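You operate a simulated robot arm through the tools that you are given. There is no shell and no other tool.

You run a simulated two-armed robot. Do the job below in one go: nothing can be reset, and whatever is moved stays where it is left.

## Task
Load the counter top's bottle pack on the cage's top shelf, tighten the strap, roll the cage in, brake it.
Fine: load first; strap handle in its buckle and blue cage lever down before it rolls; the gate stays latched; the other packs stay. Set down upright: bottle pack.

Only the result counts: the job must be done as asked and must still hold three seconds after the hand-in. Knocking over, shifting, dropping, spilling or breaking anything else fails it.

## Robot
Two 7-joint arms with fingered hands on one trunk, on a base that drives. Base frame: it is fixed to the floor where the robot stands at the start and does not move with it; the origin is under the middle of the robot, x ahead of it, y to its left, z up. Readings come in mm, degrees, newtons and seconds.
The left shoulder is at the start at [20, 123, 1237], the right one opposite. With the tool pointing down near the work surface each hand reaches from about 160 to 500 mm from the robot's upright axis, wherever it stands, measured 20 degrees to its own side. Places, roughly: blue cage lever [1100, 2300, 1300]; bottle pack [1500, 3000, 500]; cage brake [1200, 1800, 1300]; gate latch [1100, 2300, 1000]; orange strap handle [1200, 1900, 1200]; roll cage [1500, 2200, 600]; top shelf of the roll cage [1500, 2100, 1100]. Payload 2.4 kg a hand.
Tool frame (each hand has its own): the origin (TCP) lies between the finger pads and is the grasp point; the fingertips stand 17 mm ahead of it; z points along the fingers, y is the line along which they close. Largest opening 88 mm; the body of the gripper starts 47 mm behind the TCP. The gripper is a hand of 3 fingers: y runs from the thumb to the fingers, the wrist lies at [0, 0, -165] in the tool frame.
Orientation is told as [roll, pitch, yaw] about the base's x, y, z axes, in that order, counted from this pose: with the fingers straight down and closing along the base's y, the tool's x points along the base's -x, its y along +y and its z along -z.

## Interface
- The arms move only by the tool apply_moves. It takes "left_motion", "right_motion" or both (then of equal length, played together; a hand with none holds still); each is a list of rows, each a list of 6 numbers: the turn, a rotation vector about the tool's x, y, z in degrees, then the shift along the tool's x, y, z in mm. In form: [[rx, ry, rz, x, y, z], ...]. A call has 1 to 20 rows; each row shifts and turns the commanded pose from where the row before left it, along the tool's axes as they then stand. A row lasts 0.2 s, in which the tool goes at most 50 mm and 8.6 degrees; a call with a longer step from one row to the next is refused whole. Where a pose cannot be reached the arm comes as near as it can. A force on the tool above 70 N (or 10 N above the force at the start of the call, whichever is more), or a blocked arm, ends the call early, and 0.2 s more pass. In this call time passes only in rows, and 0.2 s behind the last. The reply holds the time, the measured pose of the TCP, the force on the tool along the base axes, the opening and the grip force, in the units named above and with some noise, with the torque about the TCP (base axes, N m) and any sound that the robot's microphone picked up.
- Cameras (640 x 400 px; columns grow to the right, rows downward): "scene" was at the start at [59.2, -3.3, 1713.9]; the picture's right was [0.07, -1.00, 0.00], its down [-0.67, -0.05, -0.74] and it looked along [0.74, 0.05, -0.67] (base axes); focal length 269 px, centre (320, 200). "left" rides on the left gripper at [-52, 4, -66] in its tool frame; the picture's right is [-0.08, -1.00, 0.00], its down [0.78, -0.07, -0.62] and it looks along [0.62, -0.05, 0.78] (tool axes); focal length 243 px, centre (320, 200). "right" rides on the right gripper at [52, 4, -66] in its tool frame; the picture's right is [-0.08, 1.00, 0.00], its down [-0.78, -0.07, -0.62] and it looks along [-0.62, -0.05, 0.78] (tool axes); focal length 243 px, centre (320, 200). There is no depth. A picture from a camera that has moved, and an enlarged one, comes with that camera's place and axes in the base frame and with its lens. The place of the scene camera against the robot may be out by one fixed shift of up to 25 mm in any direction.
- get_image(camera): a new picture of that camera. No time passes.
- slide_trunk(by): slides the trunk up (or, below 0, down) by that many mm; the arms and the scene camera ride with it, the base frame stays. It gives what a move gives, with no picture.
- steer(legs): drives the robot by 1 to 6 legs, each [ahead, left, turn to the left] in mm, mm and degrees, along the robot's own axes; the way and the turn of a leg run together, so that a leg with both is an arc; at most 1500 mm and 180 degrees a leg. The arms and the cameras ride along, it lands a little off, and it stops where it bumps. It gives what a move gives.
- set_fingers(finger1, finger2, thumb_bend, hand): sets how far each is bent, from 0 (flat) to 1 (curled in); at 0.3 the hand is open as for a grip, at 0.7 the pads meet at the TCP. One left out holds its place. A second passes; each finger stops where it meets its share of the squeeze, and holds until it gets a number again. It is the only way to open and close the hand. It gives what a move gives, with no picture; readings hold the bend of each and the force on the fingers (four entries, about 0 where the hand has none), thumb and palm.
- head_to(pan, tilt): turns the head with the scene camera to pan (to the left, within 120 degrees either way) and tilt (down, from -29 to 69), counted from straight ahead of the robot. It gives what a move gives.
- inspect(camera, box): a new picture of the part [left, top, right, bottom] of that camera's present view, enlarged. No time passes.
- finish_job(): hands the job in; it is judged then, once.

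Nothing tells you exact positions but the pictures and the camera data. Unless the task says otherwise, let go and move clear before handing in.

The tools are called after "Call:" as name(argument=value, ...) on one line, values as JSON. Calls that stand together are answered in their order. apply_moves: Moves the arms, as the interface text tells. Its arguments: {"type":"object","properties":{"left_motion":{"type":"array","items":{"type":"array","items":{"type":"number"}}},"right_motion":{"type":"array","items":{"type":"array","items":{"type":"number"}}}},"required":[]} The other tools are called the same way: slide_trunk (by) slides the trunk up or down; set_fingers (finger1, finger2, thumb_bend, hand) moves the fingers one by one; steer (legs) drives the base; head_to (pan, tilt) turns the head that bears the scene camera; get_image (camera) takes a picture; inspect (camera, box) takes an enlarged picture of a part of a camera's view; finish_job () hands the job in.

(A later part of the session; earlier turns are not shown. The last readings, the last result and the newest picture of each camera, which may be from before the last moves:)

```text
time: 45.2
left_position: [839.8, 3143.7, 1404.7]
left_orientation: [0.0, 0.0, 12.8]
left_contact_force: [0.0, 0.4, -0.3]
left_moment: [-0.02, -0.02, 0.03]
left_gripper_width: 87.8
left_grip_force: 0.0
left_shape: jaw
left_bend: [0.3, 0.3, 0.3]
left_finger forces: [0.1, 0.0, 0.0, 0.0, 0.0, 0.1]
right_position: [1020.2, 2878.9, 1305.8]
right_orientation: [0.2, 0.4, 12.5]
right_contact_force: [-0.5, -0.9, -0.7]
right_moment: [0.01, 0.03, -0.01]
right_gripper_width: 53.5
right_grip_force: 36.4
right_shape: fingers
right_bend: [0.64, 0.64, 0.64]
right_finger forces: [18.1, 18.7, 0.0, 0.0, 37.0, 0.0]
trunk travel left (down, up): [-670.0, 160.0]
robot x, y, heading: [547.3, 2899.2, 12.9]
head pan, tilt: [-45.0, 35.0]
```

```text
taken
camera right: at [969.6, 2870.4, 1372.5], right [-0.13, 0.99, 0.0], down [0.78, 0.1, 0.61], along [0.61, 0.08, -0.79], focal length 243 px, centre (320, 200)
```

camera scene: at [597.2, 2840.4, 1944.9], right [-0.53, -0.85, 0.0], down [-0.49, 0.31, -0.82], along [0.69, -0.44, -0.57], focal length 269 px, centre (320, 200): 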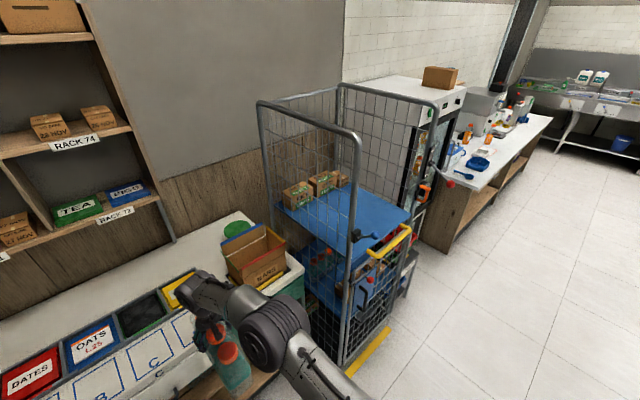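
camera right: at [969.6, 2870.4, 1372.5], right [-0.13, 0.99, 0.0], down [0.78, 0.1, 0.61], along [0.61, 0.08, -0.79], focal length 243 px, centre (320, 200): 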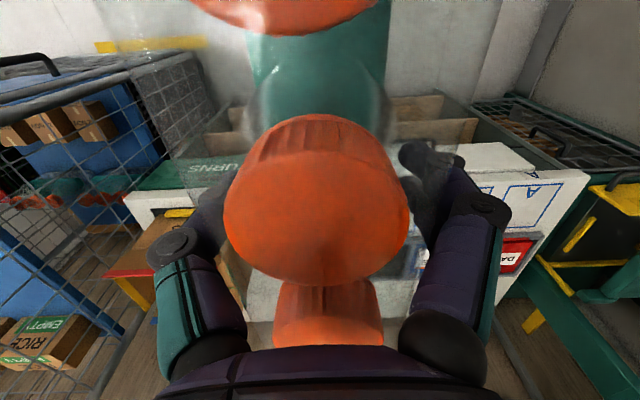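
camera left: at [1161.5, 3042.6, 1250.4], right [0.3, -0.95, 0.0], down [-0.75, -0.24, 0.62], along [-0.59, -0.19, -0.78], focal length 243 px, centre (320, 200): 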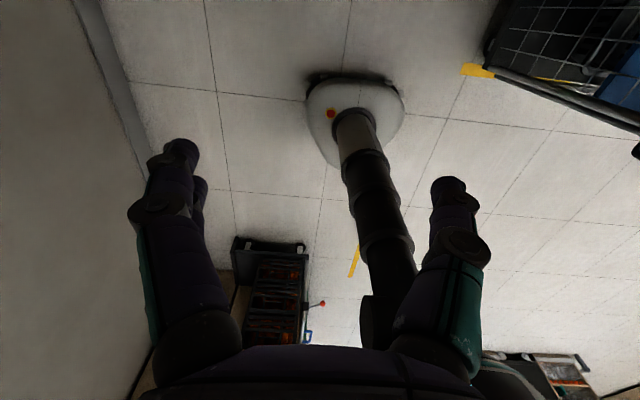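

The pack is held at about 1306 height. I'll back off a bit more and drive sideways to stand in front of the cage for a close look.

Call:
steer(legs=[[-165, 0, 0], [0, -800, 0]])

Call:
head_to(pan=-10, tilt=35)

Call:
get_image(camera="scene")

Call:
get_image(camera="right")

```text
time: 50.5
left_position: [853.9, 2328.6, 1404.6]
left_orientation: [-0.1, 0.0, 12.6]
left_contact_force: [-0.2, -0.4, -0.5]
left_moment: [0.02, 0.01, 0.03]
left_gripper_width: 87.9
left_grip_force: 0.1
left_shape: jaw
left_bend: [0.3, 0.3, 0.3]
left_finger forces: [0.0, 0.0, 0.0, 0.0, 0.0, 0.0]
right_position: [1033.6, 2061.4, 1306.8]
right_orientation: [0.1, 0.5, 12.4]
right_contact_force: [-0.2, 0.3, -0.2]
right_moment: [-0.04, -0.01, 0.01]
right_gripper_width: 53.5
right_grip_force: 36.8
right_shape: fingers
right_bend: [0.64, 0.64, 0.64]
right_finger forces: [18.0, 18.6, 0.0, 0.0, 36.9, 0.0]
trunk travel left (down, up): [-670.0, 160.0]
robot x, y, heading: [560.1, 2081.4, 12.7]
head pan, tilt: [-45.0, 35.0]
```

```text
time: 51.5
left_position: [854.0, 2327.9, 1403.6]
left_orientation: [0.0, -0.1, 12.6]
left_contact_force: [1.2, 0.1, 0.8]
left_moment: [0.01, 0.01, -0.01]
left_gripper_width: 88.0
left_grip_force: 0.0
left_shape: jaw
left_bend: [0.3, 0.3, 0.3]
left_finger forces: [0.0, 0.1, 0.0, 0.0, 0.0, 0.1]
right_position: [1032.4, 2060.7, 1306.6]
right_orientation: [0.2, 0.5, 12.5]
right_contact_force: [0.5, 0.2, -1.2]
right_moment: [-0.01, -0.04, -0.03]
right_gripper_width: 53.5
right_grip_force: 36.7
right_shape: fingers
right_bend: [0.64, 0.64, 0.64]
right_finger forces: [18.0, 18.6, 0.1, 0.0, 36.8, 0.0]
trunk travel left (down, up): [-670.0, 160.0]
robot x, y, heading: [560.0, 2085.1, 12.6]
head pan, tilt: [-10.0, 35.0]
```

```text
taken
camera scene: at [624.5, 2075.2, 1944.9], right [0.04, -1.0, 0.0], down [-0.57, -0.03, -0.82], along [0.82, 0.04, -0.57], focal length 269 px, centre (320, 200)
```

scene: 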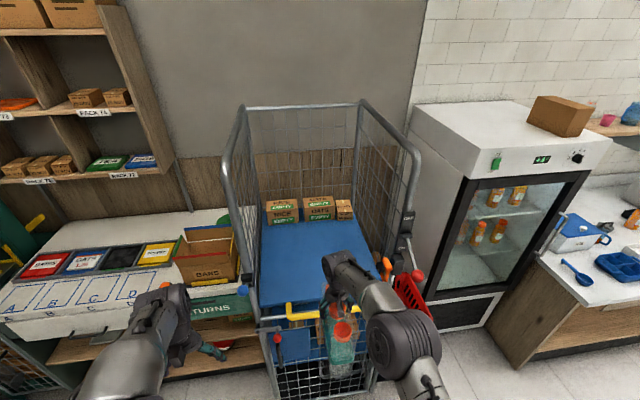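

```text
taken
camera right: at [983.3, 2053.5, 1372.5], right [-0.13, 0.99, 0.0], down [0.78, 0.1, 0.61], along [0.61, 0.08, -0.79], focal length 243 px, centre (320, 200)
```

right: 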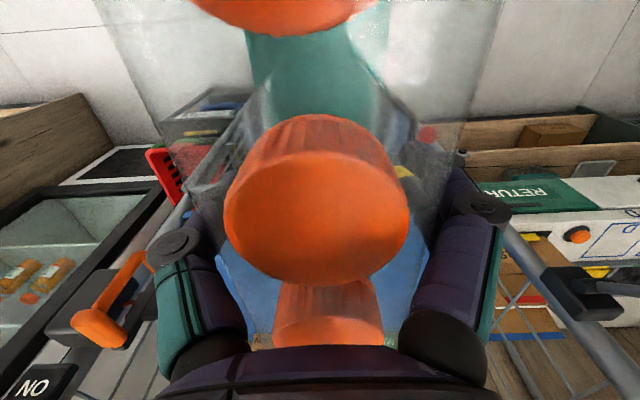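

I'm facing the cage. I'll zoom on details: the shelf, left lever, strap handle and brake.

Call:
inspect(camera="scene", box=[210, 90, 450, 250])

Call:
inspect(camera="scene", box=[360, 190, 450, 310])

Call:
inspect(camera="scene", box=[220, 250, 320, 390])

Call:
get_image(camera="left")

```text
2.50 times, centred on (330, 170) of scene
camera zoom: at [624.5, 2075.2, 1944.9], right [0.04, -1.0, 0.0], down [-0.57, -0.03, -0.82], along [0.82, 0.04, -0.57], focal length 673 px, centre (295, 275)
```

zoom: 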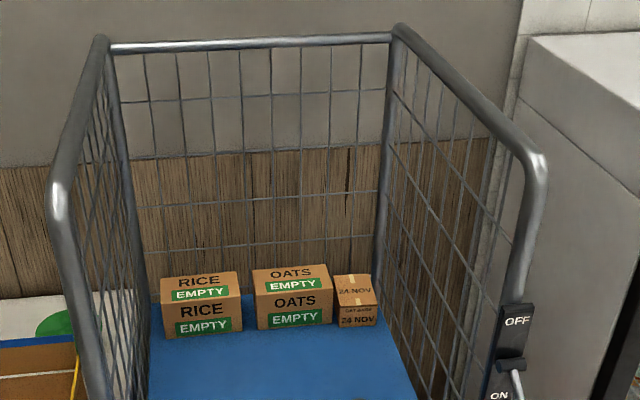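

```text
3.33 times, centred on (405, 250) of scene
camera zoom: at [624.5, 2075.2, 1944.9], right [0.04, -1.0, 0.0], down [-0.57, -0.03, -0.82], along [0.82, 0.04, -0.57], focal length 897 px, centre (37, 33)
```

zoom: 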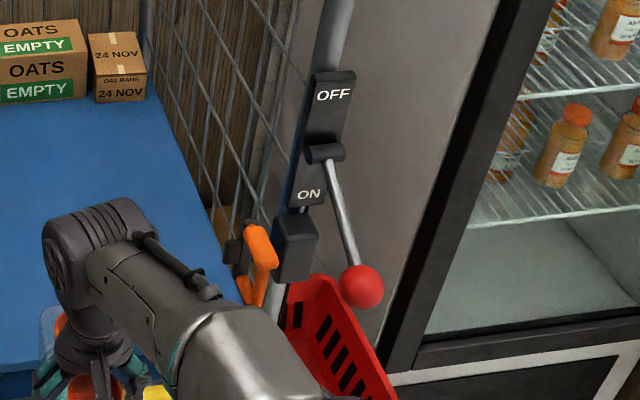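

```text
2.86 times, centred on (270, 320) of scene
camera zoom: at [624.5, 2075.2, 1944.9], right [0.04, -1.0, 0.0], down [-0.57, -0.03, -0.82], along [0.82, 0.04, -0.57], focal length 769 px, centre (463, -143)
```

zoom: 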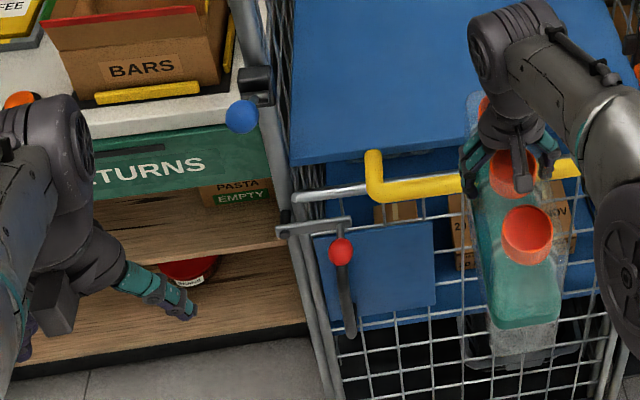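

```text
taken
camera left: at [903.9, 2343.3, 1470.3], right [0.3, -0.95, 0.0], down [-0.75, -0.24, 0.62], along [-0.59, -0.19, -0.78], focal length 243 px, centre (320, 200)
```

left: 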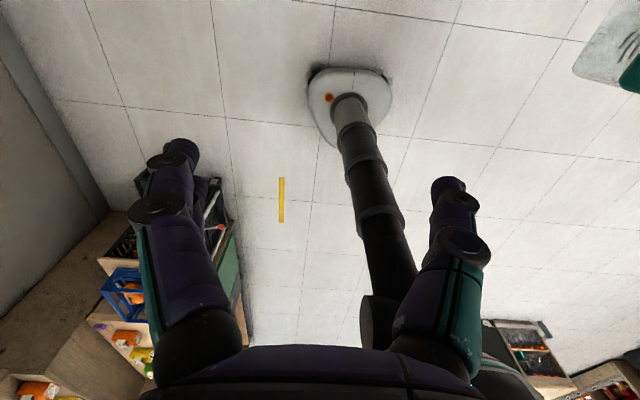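

Shelf top is near z 1100 with a free area about n-depth 460 mm in front of the boxes; the pack bottom is about 60 mm above it. Before driving in, I'll retract the left arm so that it clears the cage's left post and blue lever.

Call:
apply_moves(left_motion=[[0, 0, 0, 30, 15, 0], [0, 0, 0, 30, 15, 0], [0, 0, 0, 30, 15, 0], [0, 0, 0, 30, 15, 0], [0, 0, 0, 30, 15, 0]])

Call:
steer(legs=[[200, 0, 0]])

Call:
get_image(camera="scene")

Call:
get_image(camera="right")

```text
time: 52.8
left_position: [695.2, 2378.5, 1398.4]
left_orientation: [-0.1, 0.1, 12.5]
left_contact_force: [0.6, 0.0, -0.5]
left_moment: [-0.02, -0.02, -0.02]
left_gripper_width: 87.7
left_grip_force: 0.0
left_shape: jaw
left_bend: [0.3, 0.3, 0.3]
left_finger forces: [0.0, 0.1, 0.0, 0.1, 0.1, 0.0]
left hand out of reach, approached as far as the arm can: row 4, 5
right_position: [1032.8, 2061.5, 1306.6]
right_orientation: [0.0, 0.4, 12.4]
right_contact_force: [0.4, -0.8, -0.4]
right_moment: [0.03, 0.0, 0.0]
right_gripper_width: 53.5
right_grip_force: 36.5
right_shape: fingers
right_bend: [0.64, 0.64, 0.64]
right_finger forces: [17.8, 18.6, 0.1, 0.0, 36.7, 0.0]
trunk travel left (down, up): [-670.0, 160.0]
robot x, y, heading: [559.7, 2086.4, 12.6]
head pan, tilt: [-10.0, 35.0]
```

```text
time: 54.3
left_position: [890.4, 2422.0, 1397.6]
left_orientation: [-0.1, 0.1, 12.5]
left_contact_force: [-0.5, 0.2, 0.0]
left_moment: [0.02, -0.02, 0.01]
left_gripper_width: 87.9
left_grip_force: 0.2
left_shape: jaw
left_bend: [0.3, 0.3, 0.3]
left_finger forces: [0.0, 0.0, 0.0, 0.0, 0.0, 0.1]
right_position: [1226.6, 2104.9, 1305.6]
right_orientation: [0.2, 0.7, 12.4]
right_contact_force: [-0.6, 0.0, -0.9]
right_moment: [0.02, -0.04, 0.02]
right_gripper_width: 53.2
right_grip_force: 36.3
right_shape: fingers
right_bend: [0.64, 0.64, 0.64]
right_finger forces: [17.9, 18.6, 0.0, 0.1, 36.6, 0.0]
trunk travel left (down, up): [-670.0, 160.0]
robot x, y, heading: [752.7, 2129.8, 12.8]
head pan, tilt: [-10.0, 35.0]
```

```text
taken
camera scene: at [818.7, 2118.9, 1944.9], right [0.05, -1.0, 0.0], down [-0.57, -0.03, -0.82], along [0.82, 0.04, -0.57], focal length 269 px, centre (320, 200)
```

scene: 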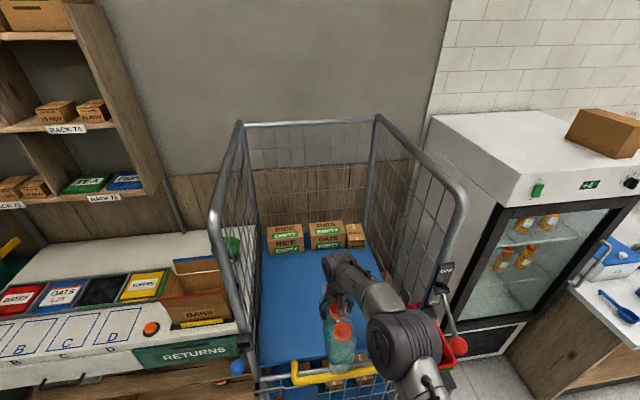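

```text
taken
camera right: at [1177.3, 2097.0, 1372.3], right [-0.13, 0.99, 0.0], down [0.78, 0.1, 0.61], along [0.61, 0.08, -0.79], focal length 243 px, centre (320, 200)
```

right: 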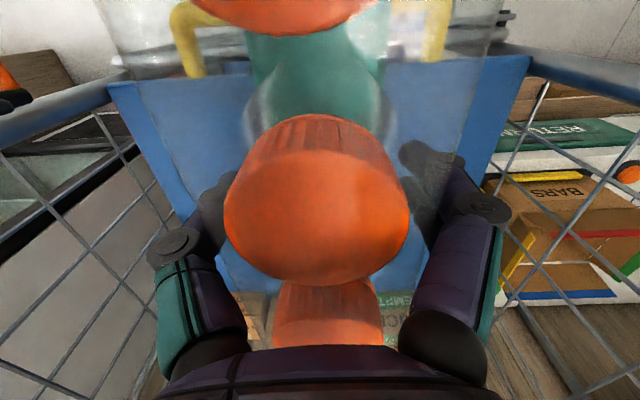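

The pack is above the shelf's front edge, centred between the posts, and the elbow clears the right post. I'll roll ahead 135 mm more.

Call:
steer(legs=[[135, 0, 0]])

Call:
get_image(camera="scene")

Call:
get_image(camera="right")

```text
time: 55.6
left_position: [1023.4, 2452.0, 1397.5]
left_orientation: [0.0, 0.1, 12.6]
left_contact_force: [0.4, -0.2, 0.8]
left_moment: [0.0, 0.02, 0.01]
left_gripper_width: 88.0
left_grip_force: 0.1
left_shape: jaw
left_bend: [0.3, 0.3, 0.3]
left_finger forces: [0.0, 0.1, 0.1, 0.0, 0.0, 0.0]
right_position: [1360.3, 2134.3, 1306.7]
right_orientation: [0.1, 0.4, 12.4]
right_contact_force: [-0.6, -0.8, -1.0]
right_moment: [0.04, -0.01, -0.02]
right_gripper_width: 53.8
right_grip_force: 36.1
right_shape: fingers
right_bend: [0.64, 0.64, 0.64]
right_finger forces: [17.7, 18.5, 0.0, 0.1, 36.6, 0.0]
trunk travel left (down, up): [-670.0, 160.0]
robot x, y, heading: [884.3, 2157.4, 12.6]
head pan, tilt: [-10.0, 35.0]
```

```text
taken
camera scene: at [951.4, 2148.4, 1944.9], right [0.04, -1.0, 0.0], down [-0.57, -0.03, -0.82], along [0.82, 0.04, -0.57], focal length 269 px, centre (320, 200)
```

scene: 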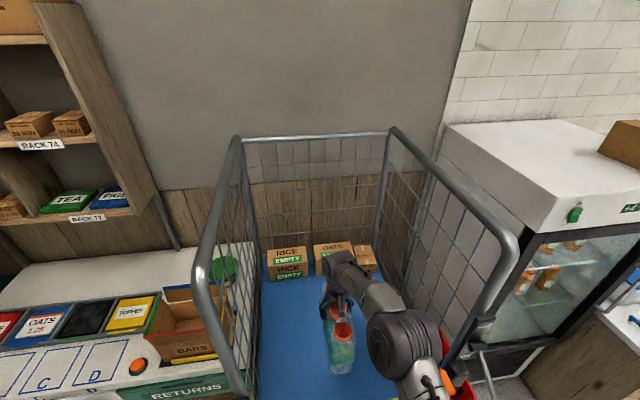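

```text
taken
camera right: at [1310.3, 2126.5, 1372.6], right [-0.13, 0.99, 0.0], down [0.78, 0.1, 0.61], along [0.61, 0.08, -0.79], focal length 243 px, centre (320, 200)
```

right: 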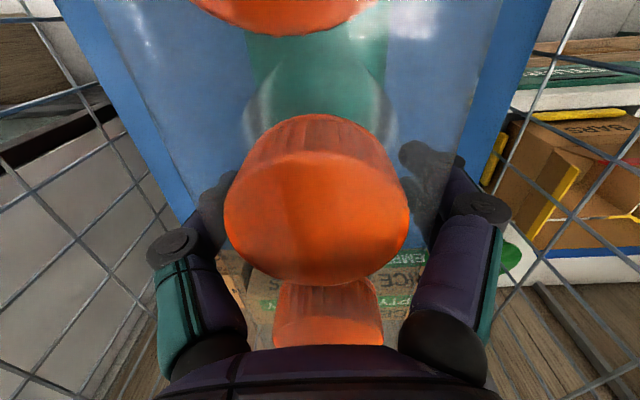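

Pack is over the shelf's free area. I'll lower it gradually, watching the contact force.

Call:
apply_moves(right_motion=[[0, -0.4, 0, 0, 0, 15], [0, 0, 0, 0, 0, 15], [0, 0, 0, 0, 0, 10], [0, 0, 0, 0, 0, 5]])

Call:
inspect(camera="scene", box=[260, 240, 420, 400])

```text
time: 56.6
left_position: [1023.5, 2451.1, 1397.3]
left_orientation: [-0.1, 0.1, 12.7]
left_contact_force: [-0.6, 1.4, 0.0]
left_moment: [0.0, 0.01, -0.01]
left_gripper_width: 87.9
left_grip_force: 0.1
left_shape: jaw
left_bend: [0.3, 0.3, 0.3]
left_finger forces: [0.0, 0.0, 0.0, 0.1, 0.1, 0.1]
right_position: [1359.6, 2133.9, 1261.6]
right_orientation: [0.1, 0.0, 12.3]
right_contact_force: [-0.4, 0.8, -1.7]
right_moment: [0.0, 0.03, 0.0]
right_gripper_width: 53.6
right_grip_force: 35.8
right_shape: fingers
right_bend: [0.64, 0.64, 0.64]
right_finger forces: [17.7, 18.4, 0.0, 0.1, 36.3, 0.1]
trunk travel left (down, up): [-670.0, 160.0]
robot x, y, heading: [883.9, 2158.3, 12.5]
head pan, tilt: [-10.0, 35.0]
```

```text
2.50 times, centred on (340, 320) of scene
camera zoom: at [951.5, 2148.4, 1944.9], right [0.04, -1.0, 0.0], down [-0.57, -0.03, -0.82], along [0.82, 0.04, -0.57], focal length 673 px, centre (270, -100)
```

zoom: 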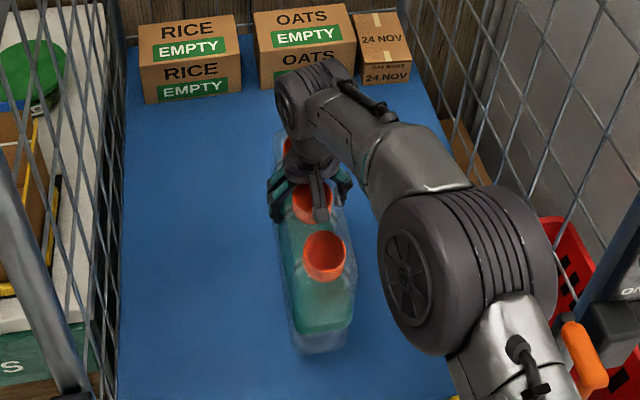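

Still free of the shelf. I'll keep lowering in small steps.

Call:
apply_moves(right_motion=[[0, 0, 0, 0, 0, 4], [0, 0, 0, 0, 0, 4], [0, 0, 0, 0, 0, 4]])

```text
time: 57.5
left_position: [1023.5, 2450.4, 1397.8]
left_orientation: [-0.1, 0.0, 12.7]
left_contact_force: [-1.3, 0.0, -0.3]
left_moment: [-0.01, -0.02, 0.0]
left_gripper_width: 88.1
left_grip_force: 0.0
left_shape: jaw
left_bend: [0.3, 0.3, 0.3]
left_finger forces: [0.1, 0.0, 0.1, 0.1, 0.1, 0.1]
right_position: [1360.9, 2133.9, 1248.7]
right_orientation: [0.2, 0.1, 12.4]
right_contact_force: [-0.1, -0.3, -0.9]
right_moment: [-0.01, -0.04, 0.01]
right_gripper_width: 53.2
right_grip_force: 35.7
right_shape: fingers
right_bend: [0.64, 0.64, 0.64]
right_finger forces: [17.7, 18.3, 0.1, 0.0, 36.3, 0.0]
trunk travel left (down, up): [-670.0, 160.0]
robot x, y, heading: [885.4, 2158.7, 12.6]
head pan, tilt: [-10.0, 35.0]
```

Call:
apply_moves(right_motion=[[0, 0, 0, 0, 0, 4], [0, 0, 0, 0, 0, 3], [0, 0, 0, 0, 0, 3]])

Call:
inspect(camera="scene", box=[300, 300, 380, 400])

```text
time: 58.2
left_position: [1023.3, 2450.9, 1397.0]
left_orientation: [-0.1, 0.1, 12.6]
left_contact_force: [-1.0, -0.4, 0.1]
left_moment: [-0.01, -0.03, 0.0]
left_gripper_width: 87.8
left_grip_force: 0.0
left_shape: jaw
left_bend: [0.3, 0.3, 0.3]
left_finger forces: [0.0, 0.0, 0.1, 0.1, 0.1, 0.0]
right_position: [1360.4, 2133.4, 1239.4]
right_orientation: [0.1, 0.1, 12.4]
right_contact_force: [-0.3, 0.7, -0.7]
right_moment: [0.0, -0.03, 0.0]
right_gripper_width: 53.4
right_grip_force: 36.6
right_shape: fingers
right_bend: [0.64, 0.64, 0.64]
right_finger forces: [17.6, 18.2, 0.1, 0.0, 36.1, 0.0]
trunk travel left (down, up): [-670.0, 160.0]
robot x, y, heading: [888.6, 2159.0, 12.8]
head pan, tilt: [-10.0, 35.0]
```

```text
4.00 times, centred on (340, 350) of scene
camera zoom: at [951.6, 2148.5, 1944.9], right [0.04, -1.0, 0.0], down [-0.57, -0.03, -0.82], along [0.82, 0.04, -0.57], focal length 1077 px, centre (240, -400)
```

zoom: 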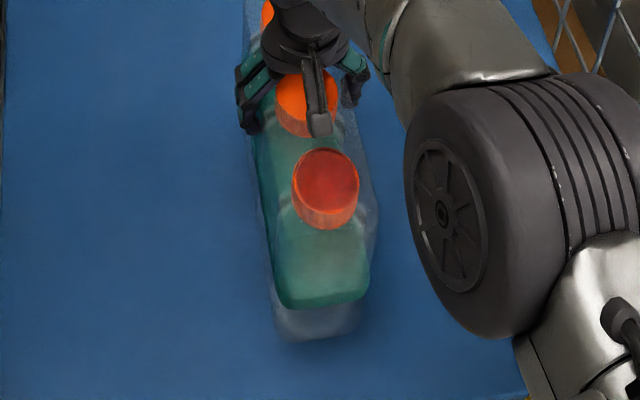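

No contact yet; continuing down in small steps.

Call:
apply_moves(right_motion=[[0, 0, 0, 0, 0, 3], [0, 0, 0, 0, 0, 3], [0, 0, 0, 0, 0, 3]])

```text
time: 59.0
left_position: [1024.3, 2450.9, 1396.9]
left_orientation: [-0.1, 0.1, 12.6]
left_contact_force: [-0.3, 0.0, -0.1]
left_moment: [0.02, 0.02, 0.03]
left_gripper_width: 87.9
left_grip_force: 0.0
left_shape: jaw
left_bend: [0.3, 0.3, 0.3]
left_finger forces: [0.1, 0.0, 0.0, 0.0, 0.0, 0.0]
right_position: [1360.2, 2134.7, 1230.2]
right_orientation: [0.1, 0.1, 12.4]
right_contact_force: [0.3, 0.3, -0.9]
right_moment: [-0.02, -0.02, -0.03]
right_gripper_width: 53.4
right_grip_force: 35.9
right_shape: fingers
right_bend: [0.64, 0.64, 0.64]
right_finger forces: [17.7, 18.3, 0.0, 0.0, 36.2, 0.1]
trunk travel left (down, up): [-670.0, 160.0]
robot x, y, heading: [887.7, 2160.2, 12.7]
head pan, tilt: [-10.0, 35.0]
```

Call:
apply_moves(right_motion=[[0, 0, 0, 0, 0, 3], [0, 0, 0, 0, 0, 3], [0, 0, 0, 0, 0, 3]])

Call:
inspect(camera="scene", box=[300, 300, 380, 400])

```text
time: 59.9
left_position: [1023.1, 2450.7, 1397.5]
left_orientation: [-0.1, 0.1, 12.6]
left_contact_force: [0.4, -0.8, 0.2]
left_moment: [0.01, 0.0, 0.02]
left_gripper_width: 87.9
left_grip_force: 0.1
left_shape: jaw
left_bend: [0.3, 0.3, 0.3]
left_finger forces: [0.0, 0.1, 0.0, 0.0, 0.1, 0.0]
right_position: [1360.2, 2133.7, 1221.7]
right_orientation: [0.0, 0.1, 12.4]
right_contact_force: [0.8, 0.6, -1.5]
right_moment: [0.0, -0.01, -0.01]
right_gripper_width: 53.3
right_grip_force: 35.9
right_shape: fingers
right_bend: [0.64, 0.64, 0.64]
right_finger forces: [17.6, 18.3, 0.0, 0.1, 36.1, 0.0]
trunk travel left (down, up): [-670.0, 160.0]
robot x, y, heading: [884.7, 2157.4, 12.8]
head pan, tilt: [-10.0, 35.0]
```

```text
4.00 times, centred on (340, 350) of scene
camera zoom: at [951.6, 2148.5, 1944.9], right [0.04, -1.0, 0.0], down [-0.57, -0.03, -0.82], along [0.82, 0.04, -0.57], focal length 1077 px, centre (240, -400)
```

zoom: 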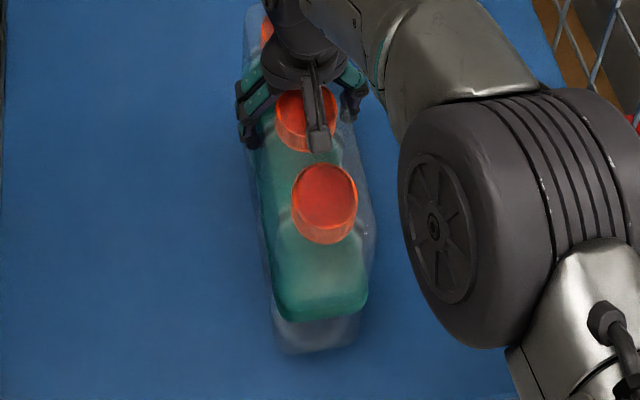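

Still no contact; the pack's shadow is tightening up. Continuing.

Call:
apply_moves(right_motion=[[0, 0, 0, 0, 0, 3], [0, 0, 0, 0, 0, 3], [0, 0, 0, 0, 0, 2]])

```text
time: 60.6
left_position: [1023.8, 2450.0, 1397.1]
left_orientation: [-0.1, 0.2, 12.6]
left_contact_force: [0.1, -0.2, -0.2]
left_moment: [-0.04, 0.0, 0.0]
left_gripper_width: 87.5
left_grip_force: 0.0
left_shape: jaw
left_bend: [0.3, 0.3, 0.3]
left_finger forces: [0.1, 0.0, 0.0, 0.0, 0.0, 0.1]
right_position: [1360.5, 2134.6, 1212.8]
right_orientation: [0.2, 0.0, 12.4]
right_contact_force: [-0.5, 0.0, -0.9]
right_moment: [0.0, 0.01, 0.02]
right_gripper_width: 53.6
right_grip_force: 35.8
right_shape: fingers
right_bend: [0.64, 0.64, 0.64]
right_finger forces: [17.8, 18.1, 0.0, 0.1, 36.2, 0.0]
trunk travel left (down, up): [-670.0, 160.0]
robot x, y, heading: [883.8, 2156.3, 12.6]
head pan, tilt: [-10.0, 35.0]
```

Call:
apply_moves(right_motion=[[0, 0, 0, 0, 0, 3], [0, 0, 0, 0, 0, 3], [0, 0, 0, 0, 0, 2]])

```text
time: 61.5
left_position: [1018.8, 2452.9, 1398.6]
left_orientation: [-0.2, -0.1, 12.6]
left_contact_force: [0.3, -0.1, 0.8]
left_moment: [0.02, -0.01, -0.01]
left_gripper_width: 87.6
left_grip_force: 0.0
left_shape: jaw
left_bend: [0.3, 0.3, 0.3]
left_finger forces: [0.0, 0.0, 0.0, 0.1, 0.1, 0.0]
right_position: [1359.4, 2136.5, 1210.6]
right_orientation: [0.1, -0.7, 12.4]
right_contact_force: [6.5, 5.0, 57.9]
right_moment: [-0.59, 0.23, -0.02]
right_gripper_width: 54.0
right_grip_force: 54.9
right_shape: fingers
right_bend: [0.67, 0.66, 0.66]
right_finger forces: [27.9, 26.8, 0.0, 0.1, 55.9, 0.0]
trunk travel left (down, up): [-670.0, 160.0]
robot x, y, heading: [885.1, 2155.1, 12.6]
head pan, tilt: [-10.0, 35.0]
```

The pack is down on the shelf (58 N contact). I'll ease the pressure by a few mm and then open the fingers.

Call:
apply_moves(right_motion=[[0, 0.7, 0, 0, 0, -3]])

```text
time: 61.9
left_position: [1021.1, 2453.3, 1397.1]
left_orientation: [-0.2, 0.0, 12.6]
left_contact_force: [1.0, 0.3, -0.8]
left_moment: [-0.03, 0.03, 0.0]
left_gripper_width: 88.0
left_grip_force: 0.0
left_shape: jaw
left_bend: [0.3, 0.3, 0.3]
left_finger forces: [0.0, 0.0, 0.0, 0.0, 0.0, 0.0]
right_position: [1359.9, 2136.5, 1210.6]
right_orientation: [0.0, 0.4, 12.3]
right_contact_force: [7.8, 6.9, 43.2]
right_moment: [-0.5, 0.04, 0.0]
right_gripper_width: 53.7
right_grip_force: 48.3
right_shape: fingers
right_bend: [0.67, 0.66, 0.66]
right_finger forces: [23.3, 25.6, 0.0, 0.0, 48.4, 0.1]
trunk travel left (down, up): [-670.0, 160.0]
robot x, y, heading: [884.7, 2156.9, 12.7]
head pan, tilt: [-10.0, 35.0]
```

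Call:
apply_moves(right_motion=[[0, 0, 0, 0, 0, -3]])

```text
time: 62.2
left_position: [1022.4, 2451.6, 1397.8]
left_orientation: [-0.2, 0.1, 12.6]
left_contact_force: [-0.2, -0.2, 0.2]
left_moment: [-0.02, 0.01, 0.02]
left_gripper_width: 87.9
left_grip_force: 0.1
left_shape: jaw
left_bend: [0.3, 0.3, 0.3]
left_finger forces: [0.1, 0.0, 0.0, 0.0, 0.0, 0.0]
right_position: [1359.7, 2134.9, 1211.0]
right_orientation: [0.1, 0.8, 12.4]
right_contact_force: [8.5, 5.7, 28.5]
right_moment: [-0.34, 0.01, 0.02]
right_gripper_width: 53.6
right_grip_force: 42.6
right_shape: fingers
right_bend: [0.66, 0.66, 0.65]
right_finger forces: [20.6, 22.7, 0.0, 0.0, 41.7, 0.0]
trunk travel left (down, up): [-670.0, 160.0]
robot x, y, heading: [885.4, 2158.5, 12.7]
head pan, tilt: [-10.0, 35.0]
```

Call:
apply_moves(right_motion=[[0, 0, 0, 0, 0, -4]])

```text
time: 62.6
left_position: [1023.8, 2449.5, 1396.9]
left_orientation: [-0.1, 0.0, 12.6]
left_contact_force: [-0.7, -0.1, 0.2]
left_moment: [-0.01, -0.02, 0.0]
left_gripper_width: 87.8
left_grip_force: 0.0
left_shape: jaw
left_bend: [0.3, 0.3, 0.3]
left_finger forces: [0.0, 0.0, 0.0, 0.0, 0.1, 0.0]
right_position: [1358.0, 2132.3, 1213.0]
right_orientation: [0.1, 1.1, 12.4]
right_contact_force: [0.6, -0.1, 1.6]
right_moment: [-0.01, -0.13, 0.03]
right_gripper_width: 53.3
right_grip_force: 34.8
right_shape: fingers
right_bend: [0.64, 0.64, 0.64]
right_finger forces: [16.7, 17.4, 0.1, 0.0, 34.8, 0.0]
trunk travel left (down, up): [-670.0, 160.0]
robot x, y, heading: [887.2, 2160.1, 12.6]
head pan, tilt: [-10.0, 35.0]
```

Pressure is relieved. I'll open the fingers now.

Call:
set_fingers(hand="right", finger1=0.2, finger2=0.2, thumb_bend=0.2)

Call:
get_image(camera="right")

```text
time: 63.6
left_position: [1023.1, 2450.6, 1397.5]
left_orientation: [-0.1, 0.1, 12.6]
left_contact_force: [0.5, 0.1, -0.1]
left_moment: [0.01, -0.02, 0.0]
left_gripper_width: 87.8
left_grip_force: 0.1
left_shape: jaw
left_bend: [0.3, 0.3, 0.3]
left_finger forces: [0.0, 0.0, 0.0, 0.1, 0.1, 0.0]
right_position: [1360.5, 2134.7, 1215.5]
right_orientation: [0.1, 0.8, 12.4]
right_contact_force: [0.2, -0.3, -0.2]
right_moment: [-0.04, 0.05, 0.0]
right_gripper_width: 98.2
right_grip_force: 0.2
right_shape: fingers
right_bend: [0.2, 0.2, 0.2]
right_finger forces: [0.1, 0.0, 0.0, 0.0, 0.2, 0.0]
trunk travel left (down, up): [-670.0, 160.0]
robot x, y, heading: [885.8, 2158.9, 12.8]
head pan, tilt: [-10.0, 35.0]
```

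```text
taken
camera right: at [1310.3, 2126.7, 1281.5], right [-0.13, 0.99, 0.0], down [0.79, 0.1, 0.61], along [0.6, 0.08, -0.79], focal length 243 px, centre (320, 200)
```

right: 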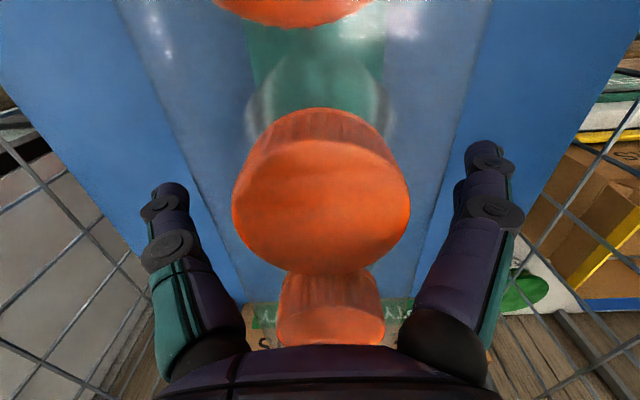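

Released cleanly. I'll raise the right hand straight up clear of the caps.

Call:
apply_moves(right_motion=[[0, 0, 0, 0, 0, -10], [0, 0, 0, 0, 0, -15], [0, 0, 0, 0, 0, -25], [0, 0, 0, 0, 0, -30], [0, 0, 0, 0, 0, -30]])

Call:
get_image(camera="right")

Call:
get_image(camera="scene")

```text
time: 64.8
left_position: [1023.1, 2450.4, 1397.8]
left_orientation: [-0.1, 0.1, 12.6]
left_contact_force: [0.1, -0.5, 0.1]
left_moment: [0.0, 0.0, -0.01]
left_gripper_width: 87.8
left_grip_force: 0.1
left_shape: jaw
left_bend: [0.3, 0.3, 0.3]
left_finger forces: [0.0, 0.1, 0.0, 0.0, 0.1, 0.0]
right_position: [1362.8, 2134.0, 1325.5]
right_orientation: [0.0, 0.9, 12.4]
right_contact_force: [0.4, 0.3, 1.2]
right_moment: [-0.02, -0.02, -0.01]
right_gripper_width: 98.4
right_grip_force: 0.0
right_shape: fingers
right_bend: [0.2, 0.2, 0.2]
right_finger forces: [0.0, 0.0, 0.0, 0.1, 0.1, 0.0]
trunk travel left (down, up): [-670.0, 160.0]
robot x, y, heading: [886.4, 2158.0, 12.6]
head pan, tilt: [-10.0, 35.0]
```

```text
taken
camera right: at [1313.1, 2126.5, 1392.0], right [-0.13, 0.99, 0.0], down [0.79, 0.1, 0.61], along [0.6, 0.08, -0.79], focal length 243 px, centre (320, 200)
```

right: 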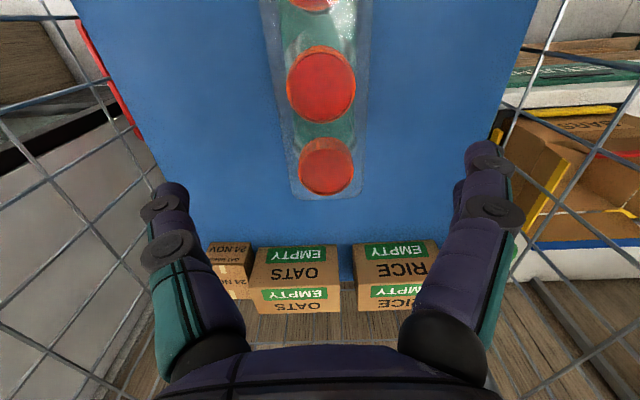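

```text
taken
camera scene: at [951.1, 2148.5, 1944.9], right [0.04, -1.0, 0.0], down [-0.57, -0.03, -0.82], along [0.82, 0.04, -0.57], focal length 269 px, centre (320, 200)
```

scene: 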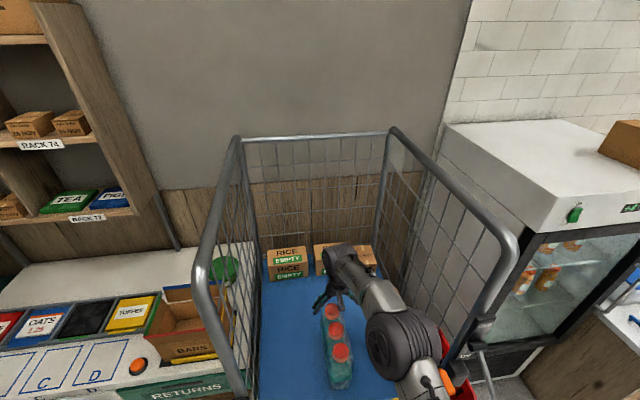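

The pack stands upright on the top shelf. I'll back out of the cage and look at the strap handle, buckle, and brake.

Call:
steer(legs=[[-380, 0, 0]])

Call:
head_to(pan=-22, tilt=38)

Call:
get_image(camera="scene")

Call:
get_image(camera="right")

```text
time: 67.2
left_position: [654.0, 2367.5, 1396.7]
left_orientation: [0.0, 0.1, 12.5]
left_contact_force: [-0.5, 0.3, 0.0]
left_moment: [-0.02, -0.01, 0.01]
left_gripper_width: 88.1
left_grip_force: 0.1
left_shape: jaw
left_bend: [0.3, 0.3, 0.3]
left_finger forces: [0.0, 0.0, 0.0, 0.0, 0.0, 0.0]
right_position: [993.4, 2050.3, 1325.5]
right_orientation: [0.1, 0.8, 12.2]
right_contact_force: [-0.7, -0.2, 0.3]
right_moment: [0.0, 0.0, -0.02]
right_gripper_width: 98.5
right_grip_force: 0.1
right_shape: fingers
right_bend: [0.2, 0.2, 0.2]
right_finger forces: [0.0, 0.0, 0.0, 0.0, 0.1, 0.0]
trunk travel left (down, up): [-670.0, 160.0]
robot x, y, heading: [518.5, 2075.4, 12.4]
head pan, tilt: [-10.0, 35.0]
```

```text
time: 68.0
left_position: [653.8, 2368.5, 1398.3]
left_orientation: [-0.1, 0.1, 12.5]
left_contact_force: [-0.4, 0.2, -0.1]
left_moment: [-0.01, 0.0, -0.02]
left_gripper_width: 88.1
left_grip_force: 0.0
left_shape: jaw
left_bend: [0.3, 0.3, 0.3]
left_finger forces: [0.1, 0.0, 0.0, 0.0, 0.0, 0.0]
right_position: [993.4, 2049.6, 1324.3]
right_orientation: [0.1, 0.8, 12.2]
right_contact_force: [0.0, 0.2, -0.4]
right_moment: [-0.01, 0.01, 0.03]
right_gripper_width: 98.4
right_grip_force: 0.0
right_shape: fingers
right_bend: [0.2, 0.2, 0.2]
right_finger forces: [0.0, 0.1, 0.0, 0.0, 0.0, 0.1]
trunk travel left (down, up): [-670.0, 160.0]
robot x, y, heading: [515.9, 2075.3, 12.4]
head pan, tilt: [-22.0, 38.0]
```

```text
taken
camera scene: at [578.9, 2048.4, 1940.4], right [-0.17, -0.99, 0.0], down [-0.61, 0.1, -0.79], along [0.78, -0.13, -0.62], focal length 269 px, centre (320, 200)
```

scene: 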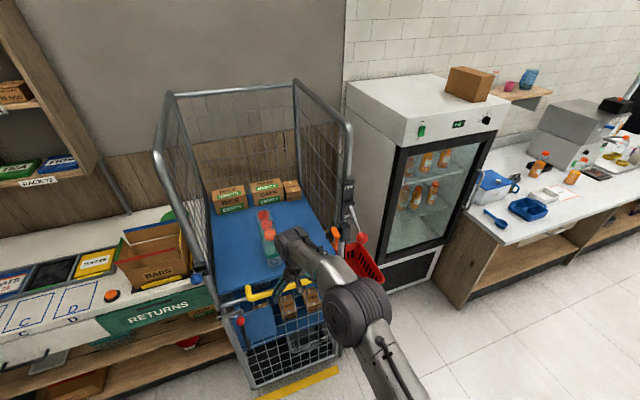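

```text
taken
camera right: at [943.5, 2043.7, 1391.7], right [-0.13, 0.99, 0.0], down [0.79, 0.1, 0.61], along [0.6, 0.08, -0.79], focal length 243 px, centre (320, 200)
```

right: 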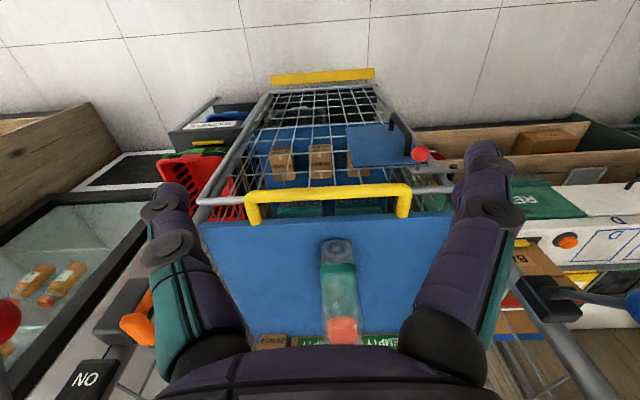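

I'll move the right hand back and to the right so its camera looks at the right post's handle, buckle and brake.

Call:
apply_moves(right_motion=[[0, 0, 0, 20, -30, 0], [0, 0, 0, 20, -30, 0], [0, 0, 0, 20, -30, 0], [0, 0, 0, 0, -30, 0], [0, 0, 0, 0, -30, 0]])

Call:
get_image(camera="right")

Call:
get_image(camera="scene")

```text
time: 69.2
left_position: [654.6, 2367.9, 1397.1]
left_orientation: [0.0, 0.1, 12.5]
left_contact_force: [-0.2, -1.2, -0.3]
left_moment: [-0.03, -0.04, -0.03]
left_gripper_width: 87.8
left_grip_force: 0.1
left_shape: jaw
left_bend: [0.3, 0.3, 0.3]
left_finger forces: [0.0, 0.0, 0.1, 0.1, 0.0, 0.0]
right_position: [966.9, 1892.0, 1325.1]
right_orientation: [0.1, 0.8, 12.3]
right_contact_force: [-0.4, -0.8, 0.8]
right_moment: [-0.02, -0.03, -0.03]
right_gripper_width: 98.7
right_grip_force: 0.1
right_shape: fingers
right_bend: [0.2, 0.2, 0.2]
right_finger forces: [0.1, 0.0, 0.0, 0.1, 0.0, 0.0]
trunk travel left (down, up): [-670.0, 160.0]
robot x, y, heading: [518.8, 2079.1, 12.6]
head pan, tilt: [-22.0, 38.0]
```

```text
taken
camera right: at [917.2, 1883.0, 1391.4], right [-0.13, 0.99, 0.0], down [0.79, 0.1, 0.61], along [0.6, 0.08, -0.79], focal length 243 px, centre (320, 200)
```

right: 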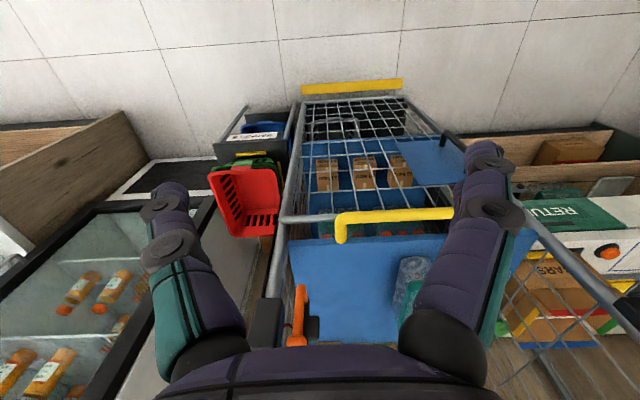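

```text
taken
camera scene: at [579.1, 2047.4, 1940.3], right [-0.17, -0.99, 0.0], down [-0.61, 0.1, -0.79], along [0.78, -0.13, -0.62], focal length 269 px, centre (320, 200)
```

scene: 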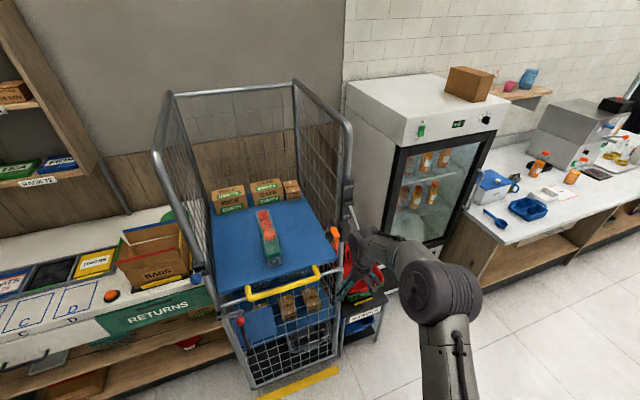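

Call:
inspect(camera="scene", box=[310, 160, 390, 290])

Call:
inspect(camera="scene", box=[140, 180, 340, 340])

Call:
inspect(camera="right", box=[200, 200, 400, 360])

```text
3.08 times, centred on (350, 225) of scene
camera zoom: at [579.1, 2047.4, 1940.3], right [-0.17, -0.99, 0.0], down [-0.61, 0.1, -0.79], along [0.78, -0.13, -0.62], focal length 828 px, centre (228, 123)
```

zoom: 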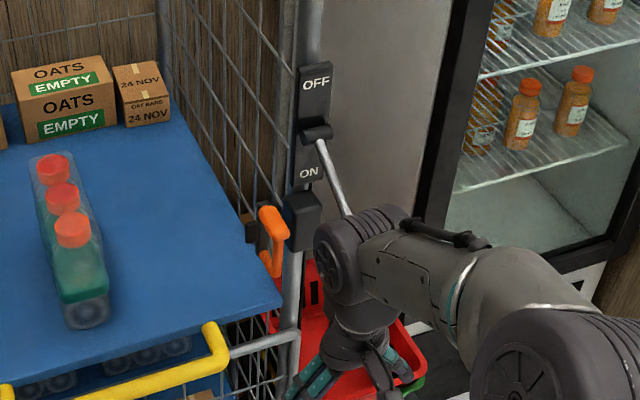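

```text
2.50 times, centred on (240, 260) of scene
camera zoom: at [579.1, 2047.4, 1940.3], right [-0.17, -0.99, 0.0], down [-0.61, 0.1, -0.79], along [0.78, -0.13, -0.62], focal length 673 px, centre (520, 50)
```

zoom: 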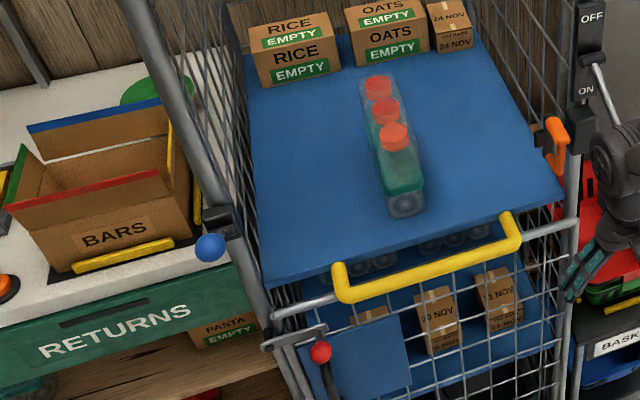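

```text
2.50 times, centred on (300, 280) of right
camera zoom: at [917.2, 1883.0, 1391.4], right [-0.13, 0.99, 0.0], down [0.79, 0.1, 0.61], along [0.6, 0.08, -0.79], focal length 606 px, centre (370, 0)
```

zoom: 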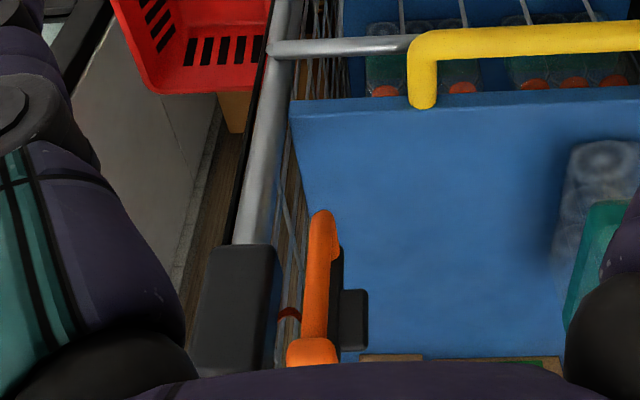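

The orange handle sits on the inside of the right post with black blocks beside it. I'll pitch the right hand forward so that its camera looks horizontally at the handle.

Call:
apply_moves(right_motion=[[0, -7.5, 0, 0, 0, 0], [0, -7.5, 0, 0, 0, 0], [0, -7.5, 0, 0, 0, 0], [0, -7.5, 0, 0, 0, 0], [0, -7.5, 0, 0, 0, 0]])

Call:
get_image(camera="right")

```text
time: 70.4
left_position: [654.1, 2369.2, 1397.4]
left_orientation: [0.0, 0.2, 12.5]
left_contact_force: [0.7, 0.0, -0.2]
left_moment: [-0.01, 0.0, 0.01]
left_gripper_width: 88.0
left_grip_force: 0.1
left_shape: jaw
left_bend: [0.3, 0.3, 0.3]
left_finger forces: [0.1, 0.1, 0.1, 0.1, 0.1, 0.0]
right_position: [965.4, 1893.7, 1324.7]
right_orientation: [0.0, -36.6, 12.2]
right_contact_force: [-0.3, 0.3, -0.1]
right_moment: [0.0, 0.04, 0.03]
right_gripper_width: 98.3
right_grip_force: 0.1
right_shape: fingers
right_bend: [0.2, 0.2, 0.2]
right_finger forces: [0.0, 0.0, 0.1, 0.0, 0.0, 0.0]
trunk travel left (down, up): [-670.0, 160.0]
robot x, y, heading: [519.4, 2079.3, 12.3]
head pan, tilt: [-22.0, 38.0]
```

```text
taken
camera right: at [887.0, 1878.2, 1347.1], right [-0.15, 0.99, 0.05], down [0.26, -0.01, 0.96], along [0.95, 0.15, -0.26], focal length 243 px, centre (320, 200)
```

right: 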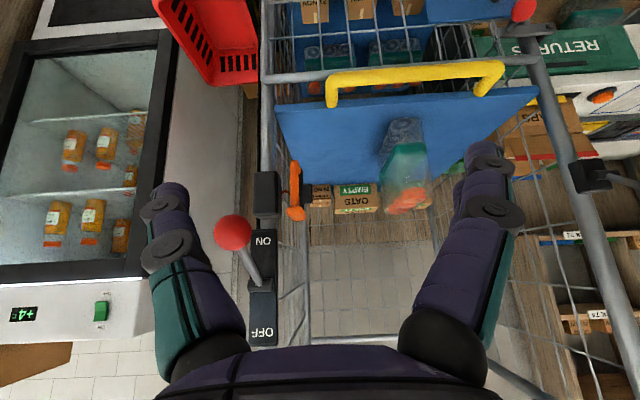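

Call:
inspect(camera="right", box=[210, 130, 350, 350])

Call:
inspect(camera="right", box=[480, 0, 640, 220])

```text
1.82 times, centred on (280, 240) of right
camera zoom: at [887.0, 1878.2, 1347.1], right [-0.15, 0.99, 0.05], down [0.26, -0.01, 0.96], along [0.95, 0.15, -0.26], focal length 441 px, centre (393, 127)
```

zoom: 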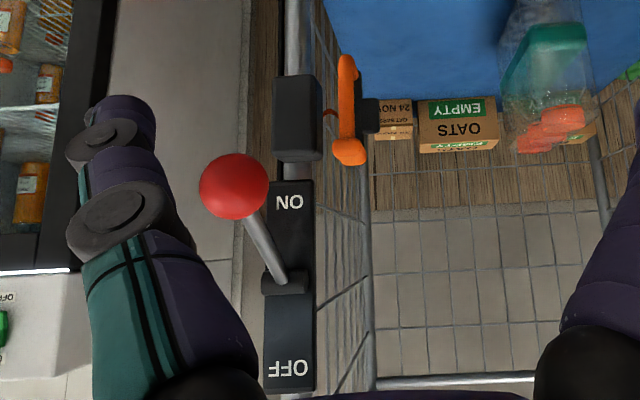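

```text
1.82 times, centred on (560, 110) of right
camera zoom: at [887.0, 1878.2, 1347.1], right [-0.15, 0.99, 0.05], down [0.26, -0.01, 0.96], along [0.95, 0.15, -0.26], focal length 441 px, centre (-116, 364)
```

zoom: 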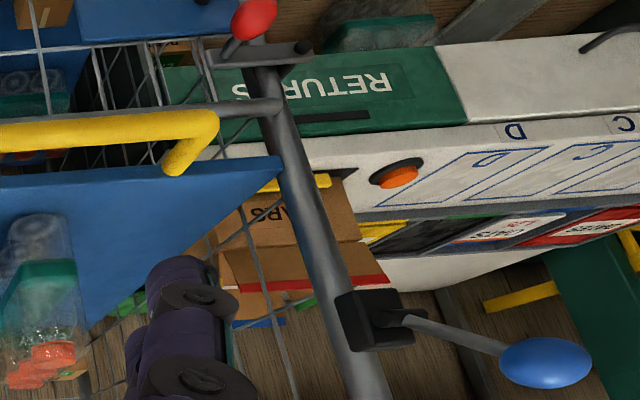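

I'll zoom in tightly on the strap handle and its surroundings from both cameras.

Call:
inspect(camera="right", box=[250, 150, 320, 225])

Call:
inspect(camera="scene", box=[320, 205, 370, 265])

```text
5.33 times, centred on (285, 188) of right
camera zoom: at [887.0, 1878.2, 1347.1], right [-0.15, 0.99, 0.05], down [0.26, -0.01, 0.96], along [0.95, 0.15, -0.26], focal length 1294 px, centre (507, 267)
```

zoom: 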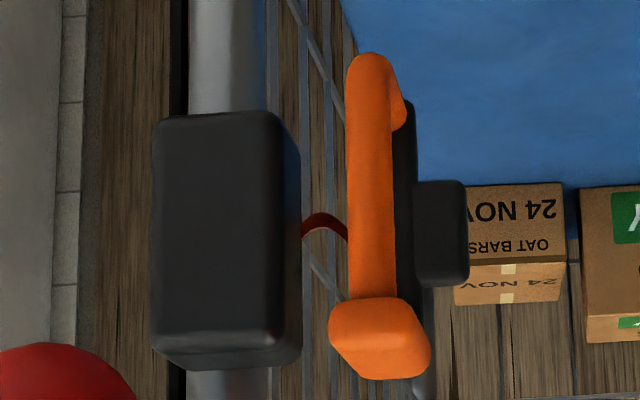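

```text
6.67 times, centred on (345, 235) of scene
camera zoom: at [578.8, 2048.7, 1940.3], right [-0.17, -0.99, 0.0], down [-0.61, 0.1, -0.79], along [0.78, -0.13, -0.62], focal length 1795 px, centre (153, -33)
```

zoom: 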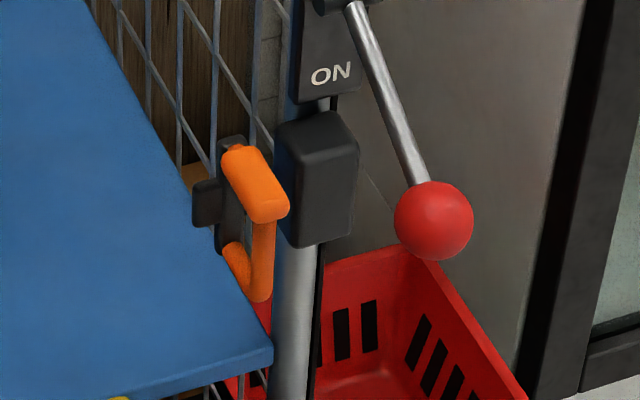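

The orange D-handle is near a black box on the post with a thin red strap between them. I'll move the right hand to the left and yaw it right to see the handle from the inner side.

Call:
apply_moves(right_motion=[[0, 0, 0, -14.4, 28, 10.8], [0, 0, 0, -14.4, 28, 10.8], [0, 0, 0, -14.4, 28, 10.8], [0, 0, 0, -14.4, 28, 10.8], [0, 0, 0, -14.4, 28, 10.8], [4.2, 0, 5.6, 0, 0, 0], [4.2, 0, 5.6, 0, 0, 0], [4.2, 0, 5.6, 0, 0, 0], [4.2, 0, 5.6, 0, 0, 0], [4.2, 0, 5.6, 0, 0, 0]])

Call:
get_image(camera="right")

```text
time: 72.6
left_position: [654.6, 2368.0, 1397.5]
left_orientation: [-0.2, 0.0, 12.5]
left_contact_force: [-0.2, -0.1, 0.1]
left_moment: [0.0, 0.0, 0.02]
left_gripper_width: 87.9
left_grip_force: 0.0
left_shape: jaw
left_bend: [0.3, 0.3, 0.3]
left_finger forces: [0.0, 0.0, 0.1, 0.0, 0.0, 0.1]
right_position: [1025.1, 2048.1, 1324.8]
right_orientation: [0.0, -36.7, -22.9]
right_contact_force: [0.8, 0.2, 0.5]
right_moment: [0.02, -0.02, 0.01]
right_gripper_width: 98.4
right_grip_force: 0.1
right_shape: fingers
right_bend: [0.2, 0.2, 0.2]
right_finger forces: [0.0, 0.0, 0.0, 0.0, 0.0, 0.0]
trunk travel left (down, up): [-670.0, 160.0]
robot x, y, heading: [518.7, 2076.2, 12.0]
head pan, tilt: [-22.0, 38.0]
```

```text
taken
camera right: at [952.9, 2082.9, 1347.4], right [0.45, 0.89, 0.05], down [0.21, -0.16, 0.96], along [0.87, -0.42, -0.26], focal length 243 px, centre (320, 200)
```

right: 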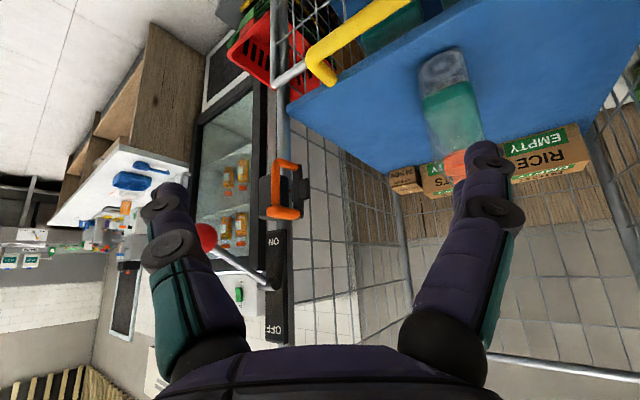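

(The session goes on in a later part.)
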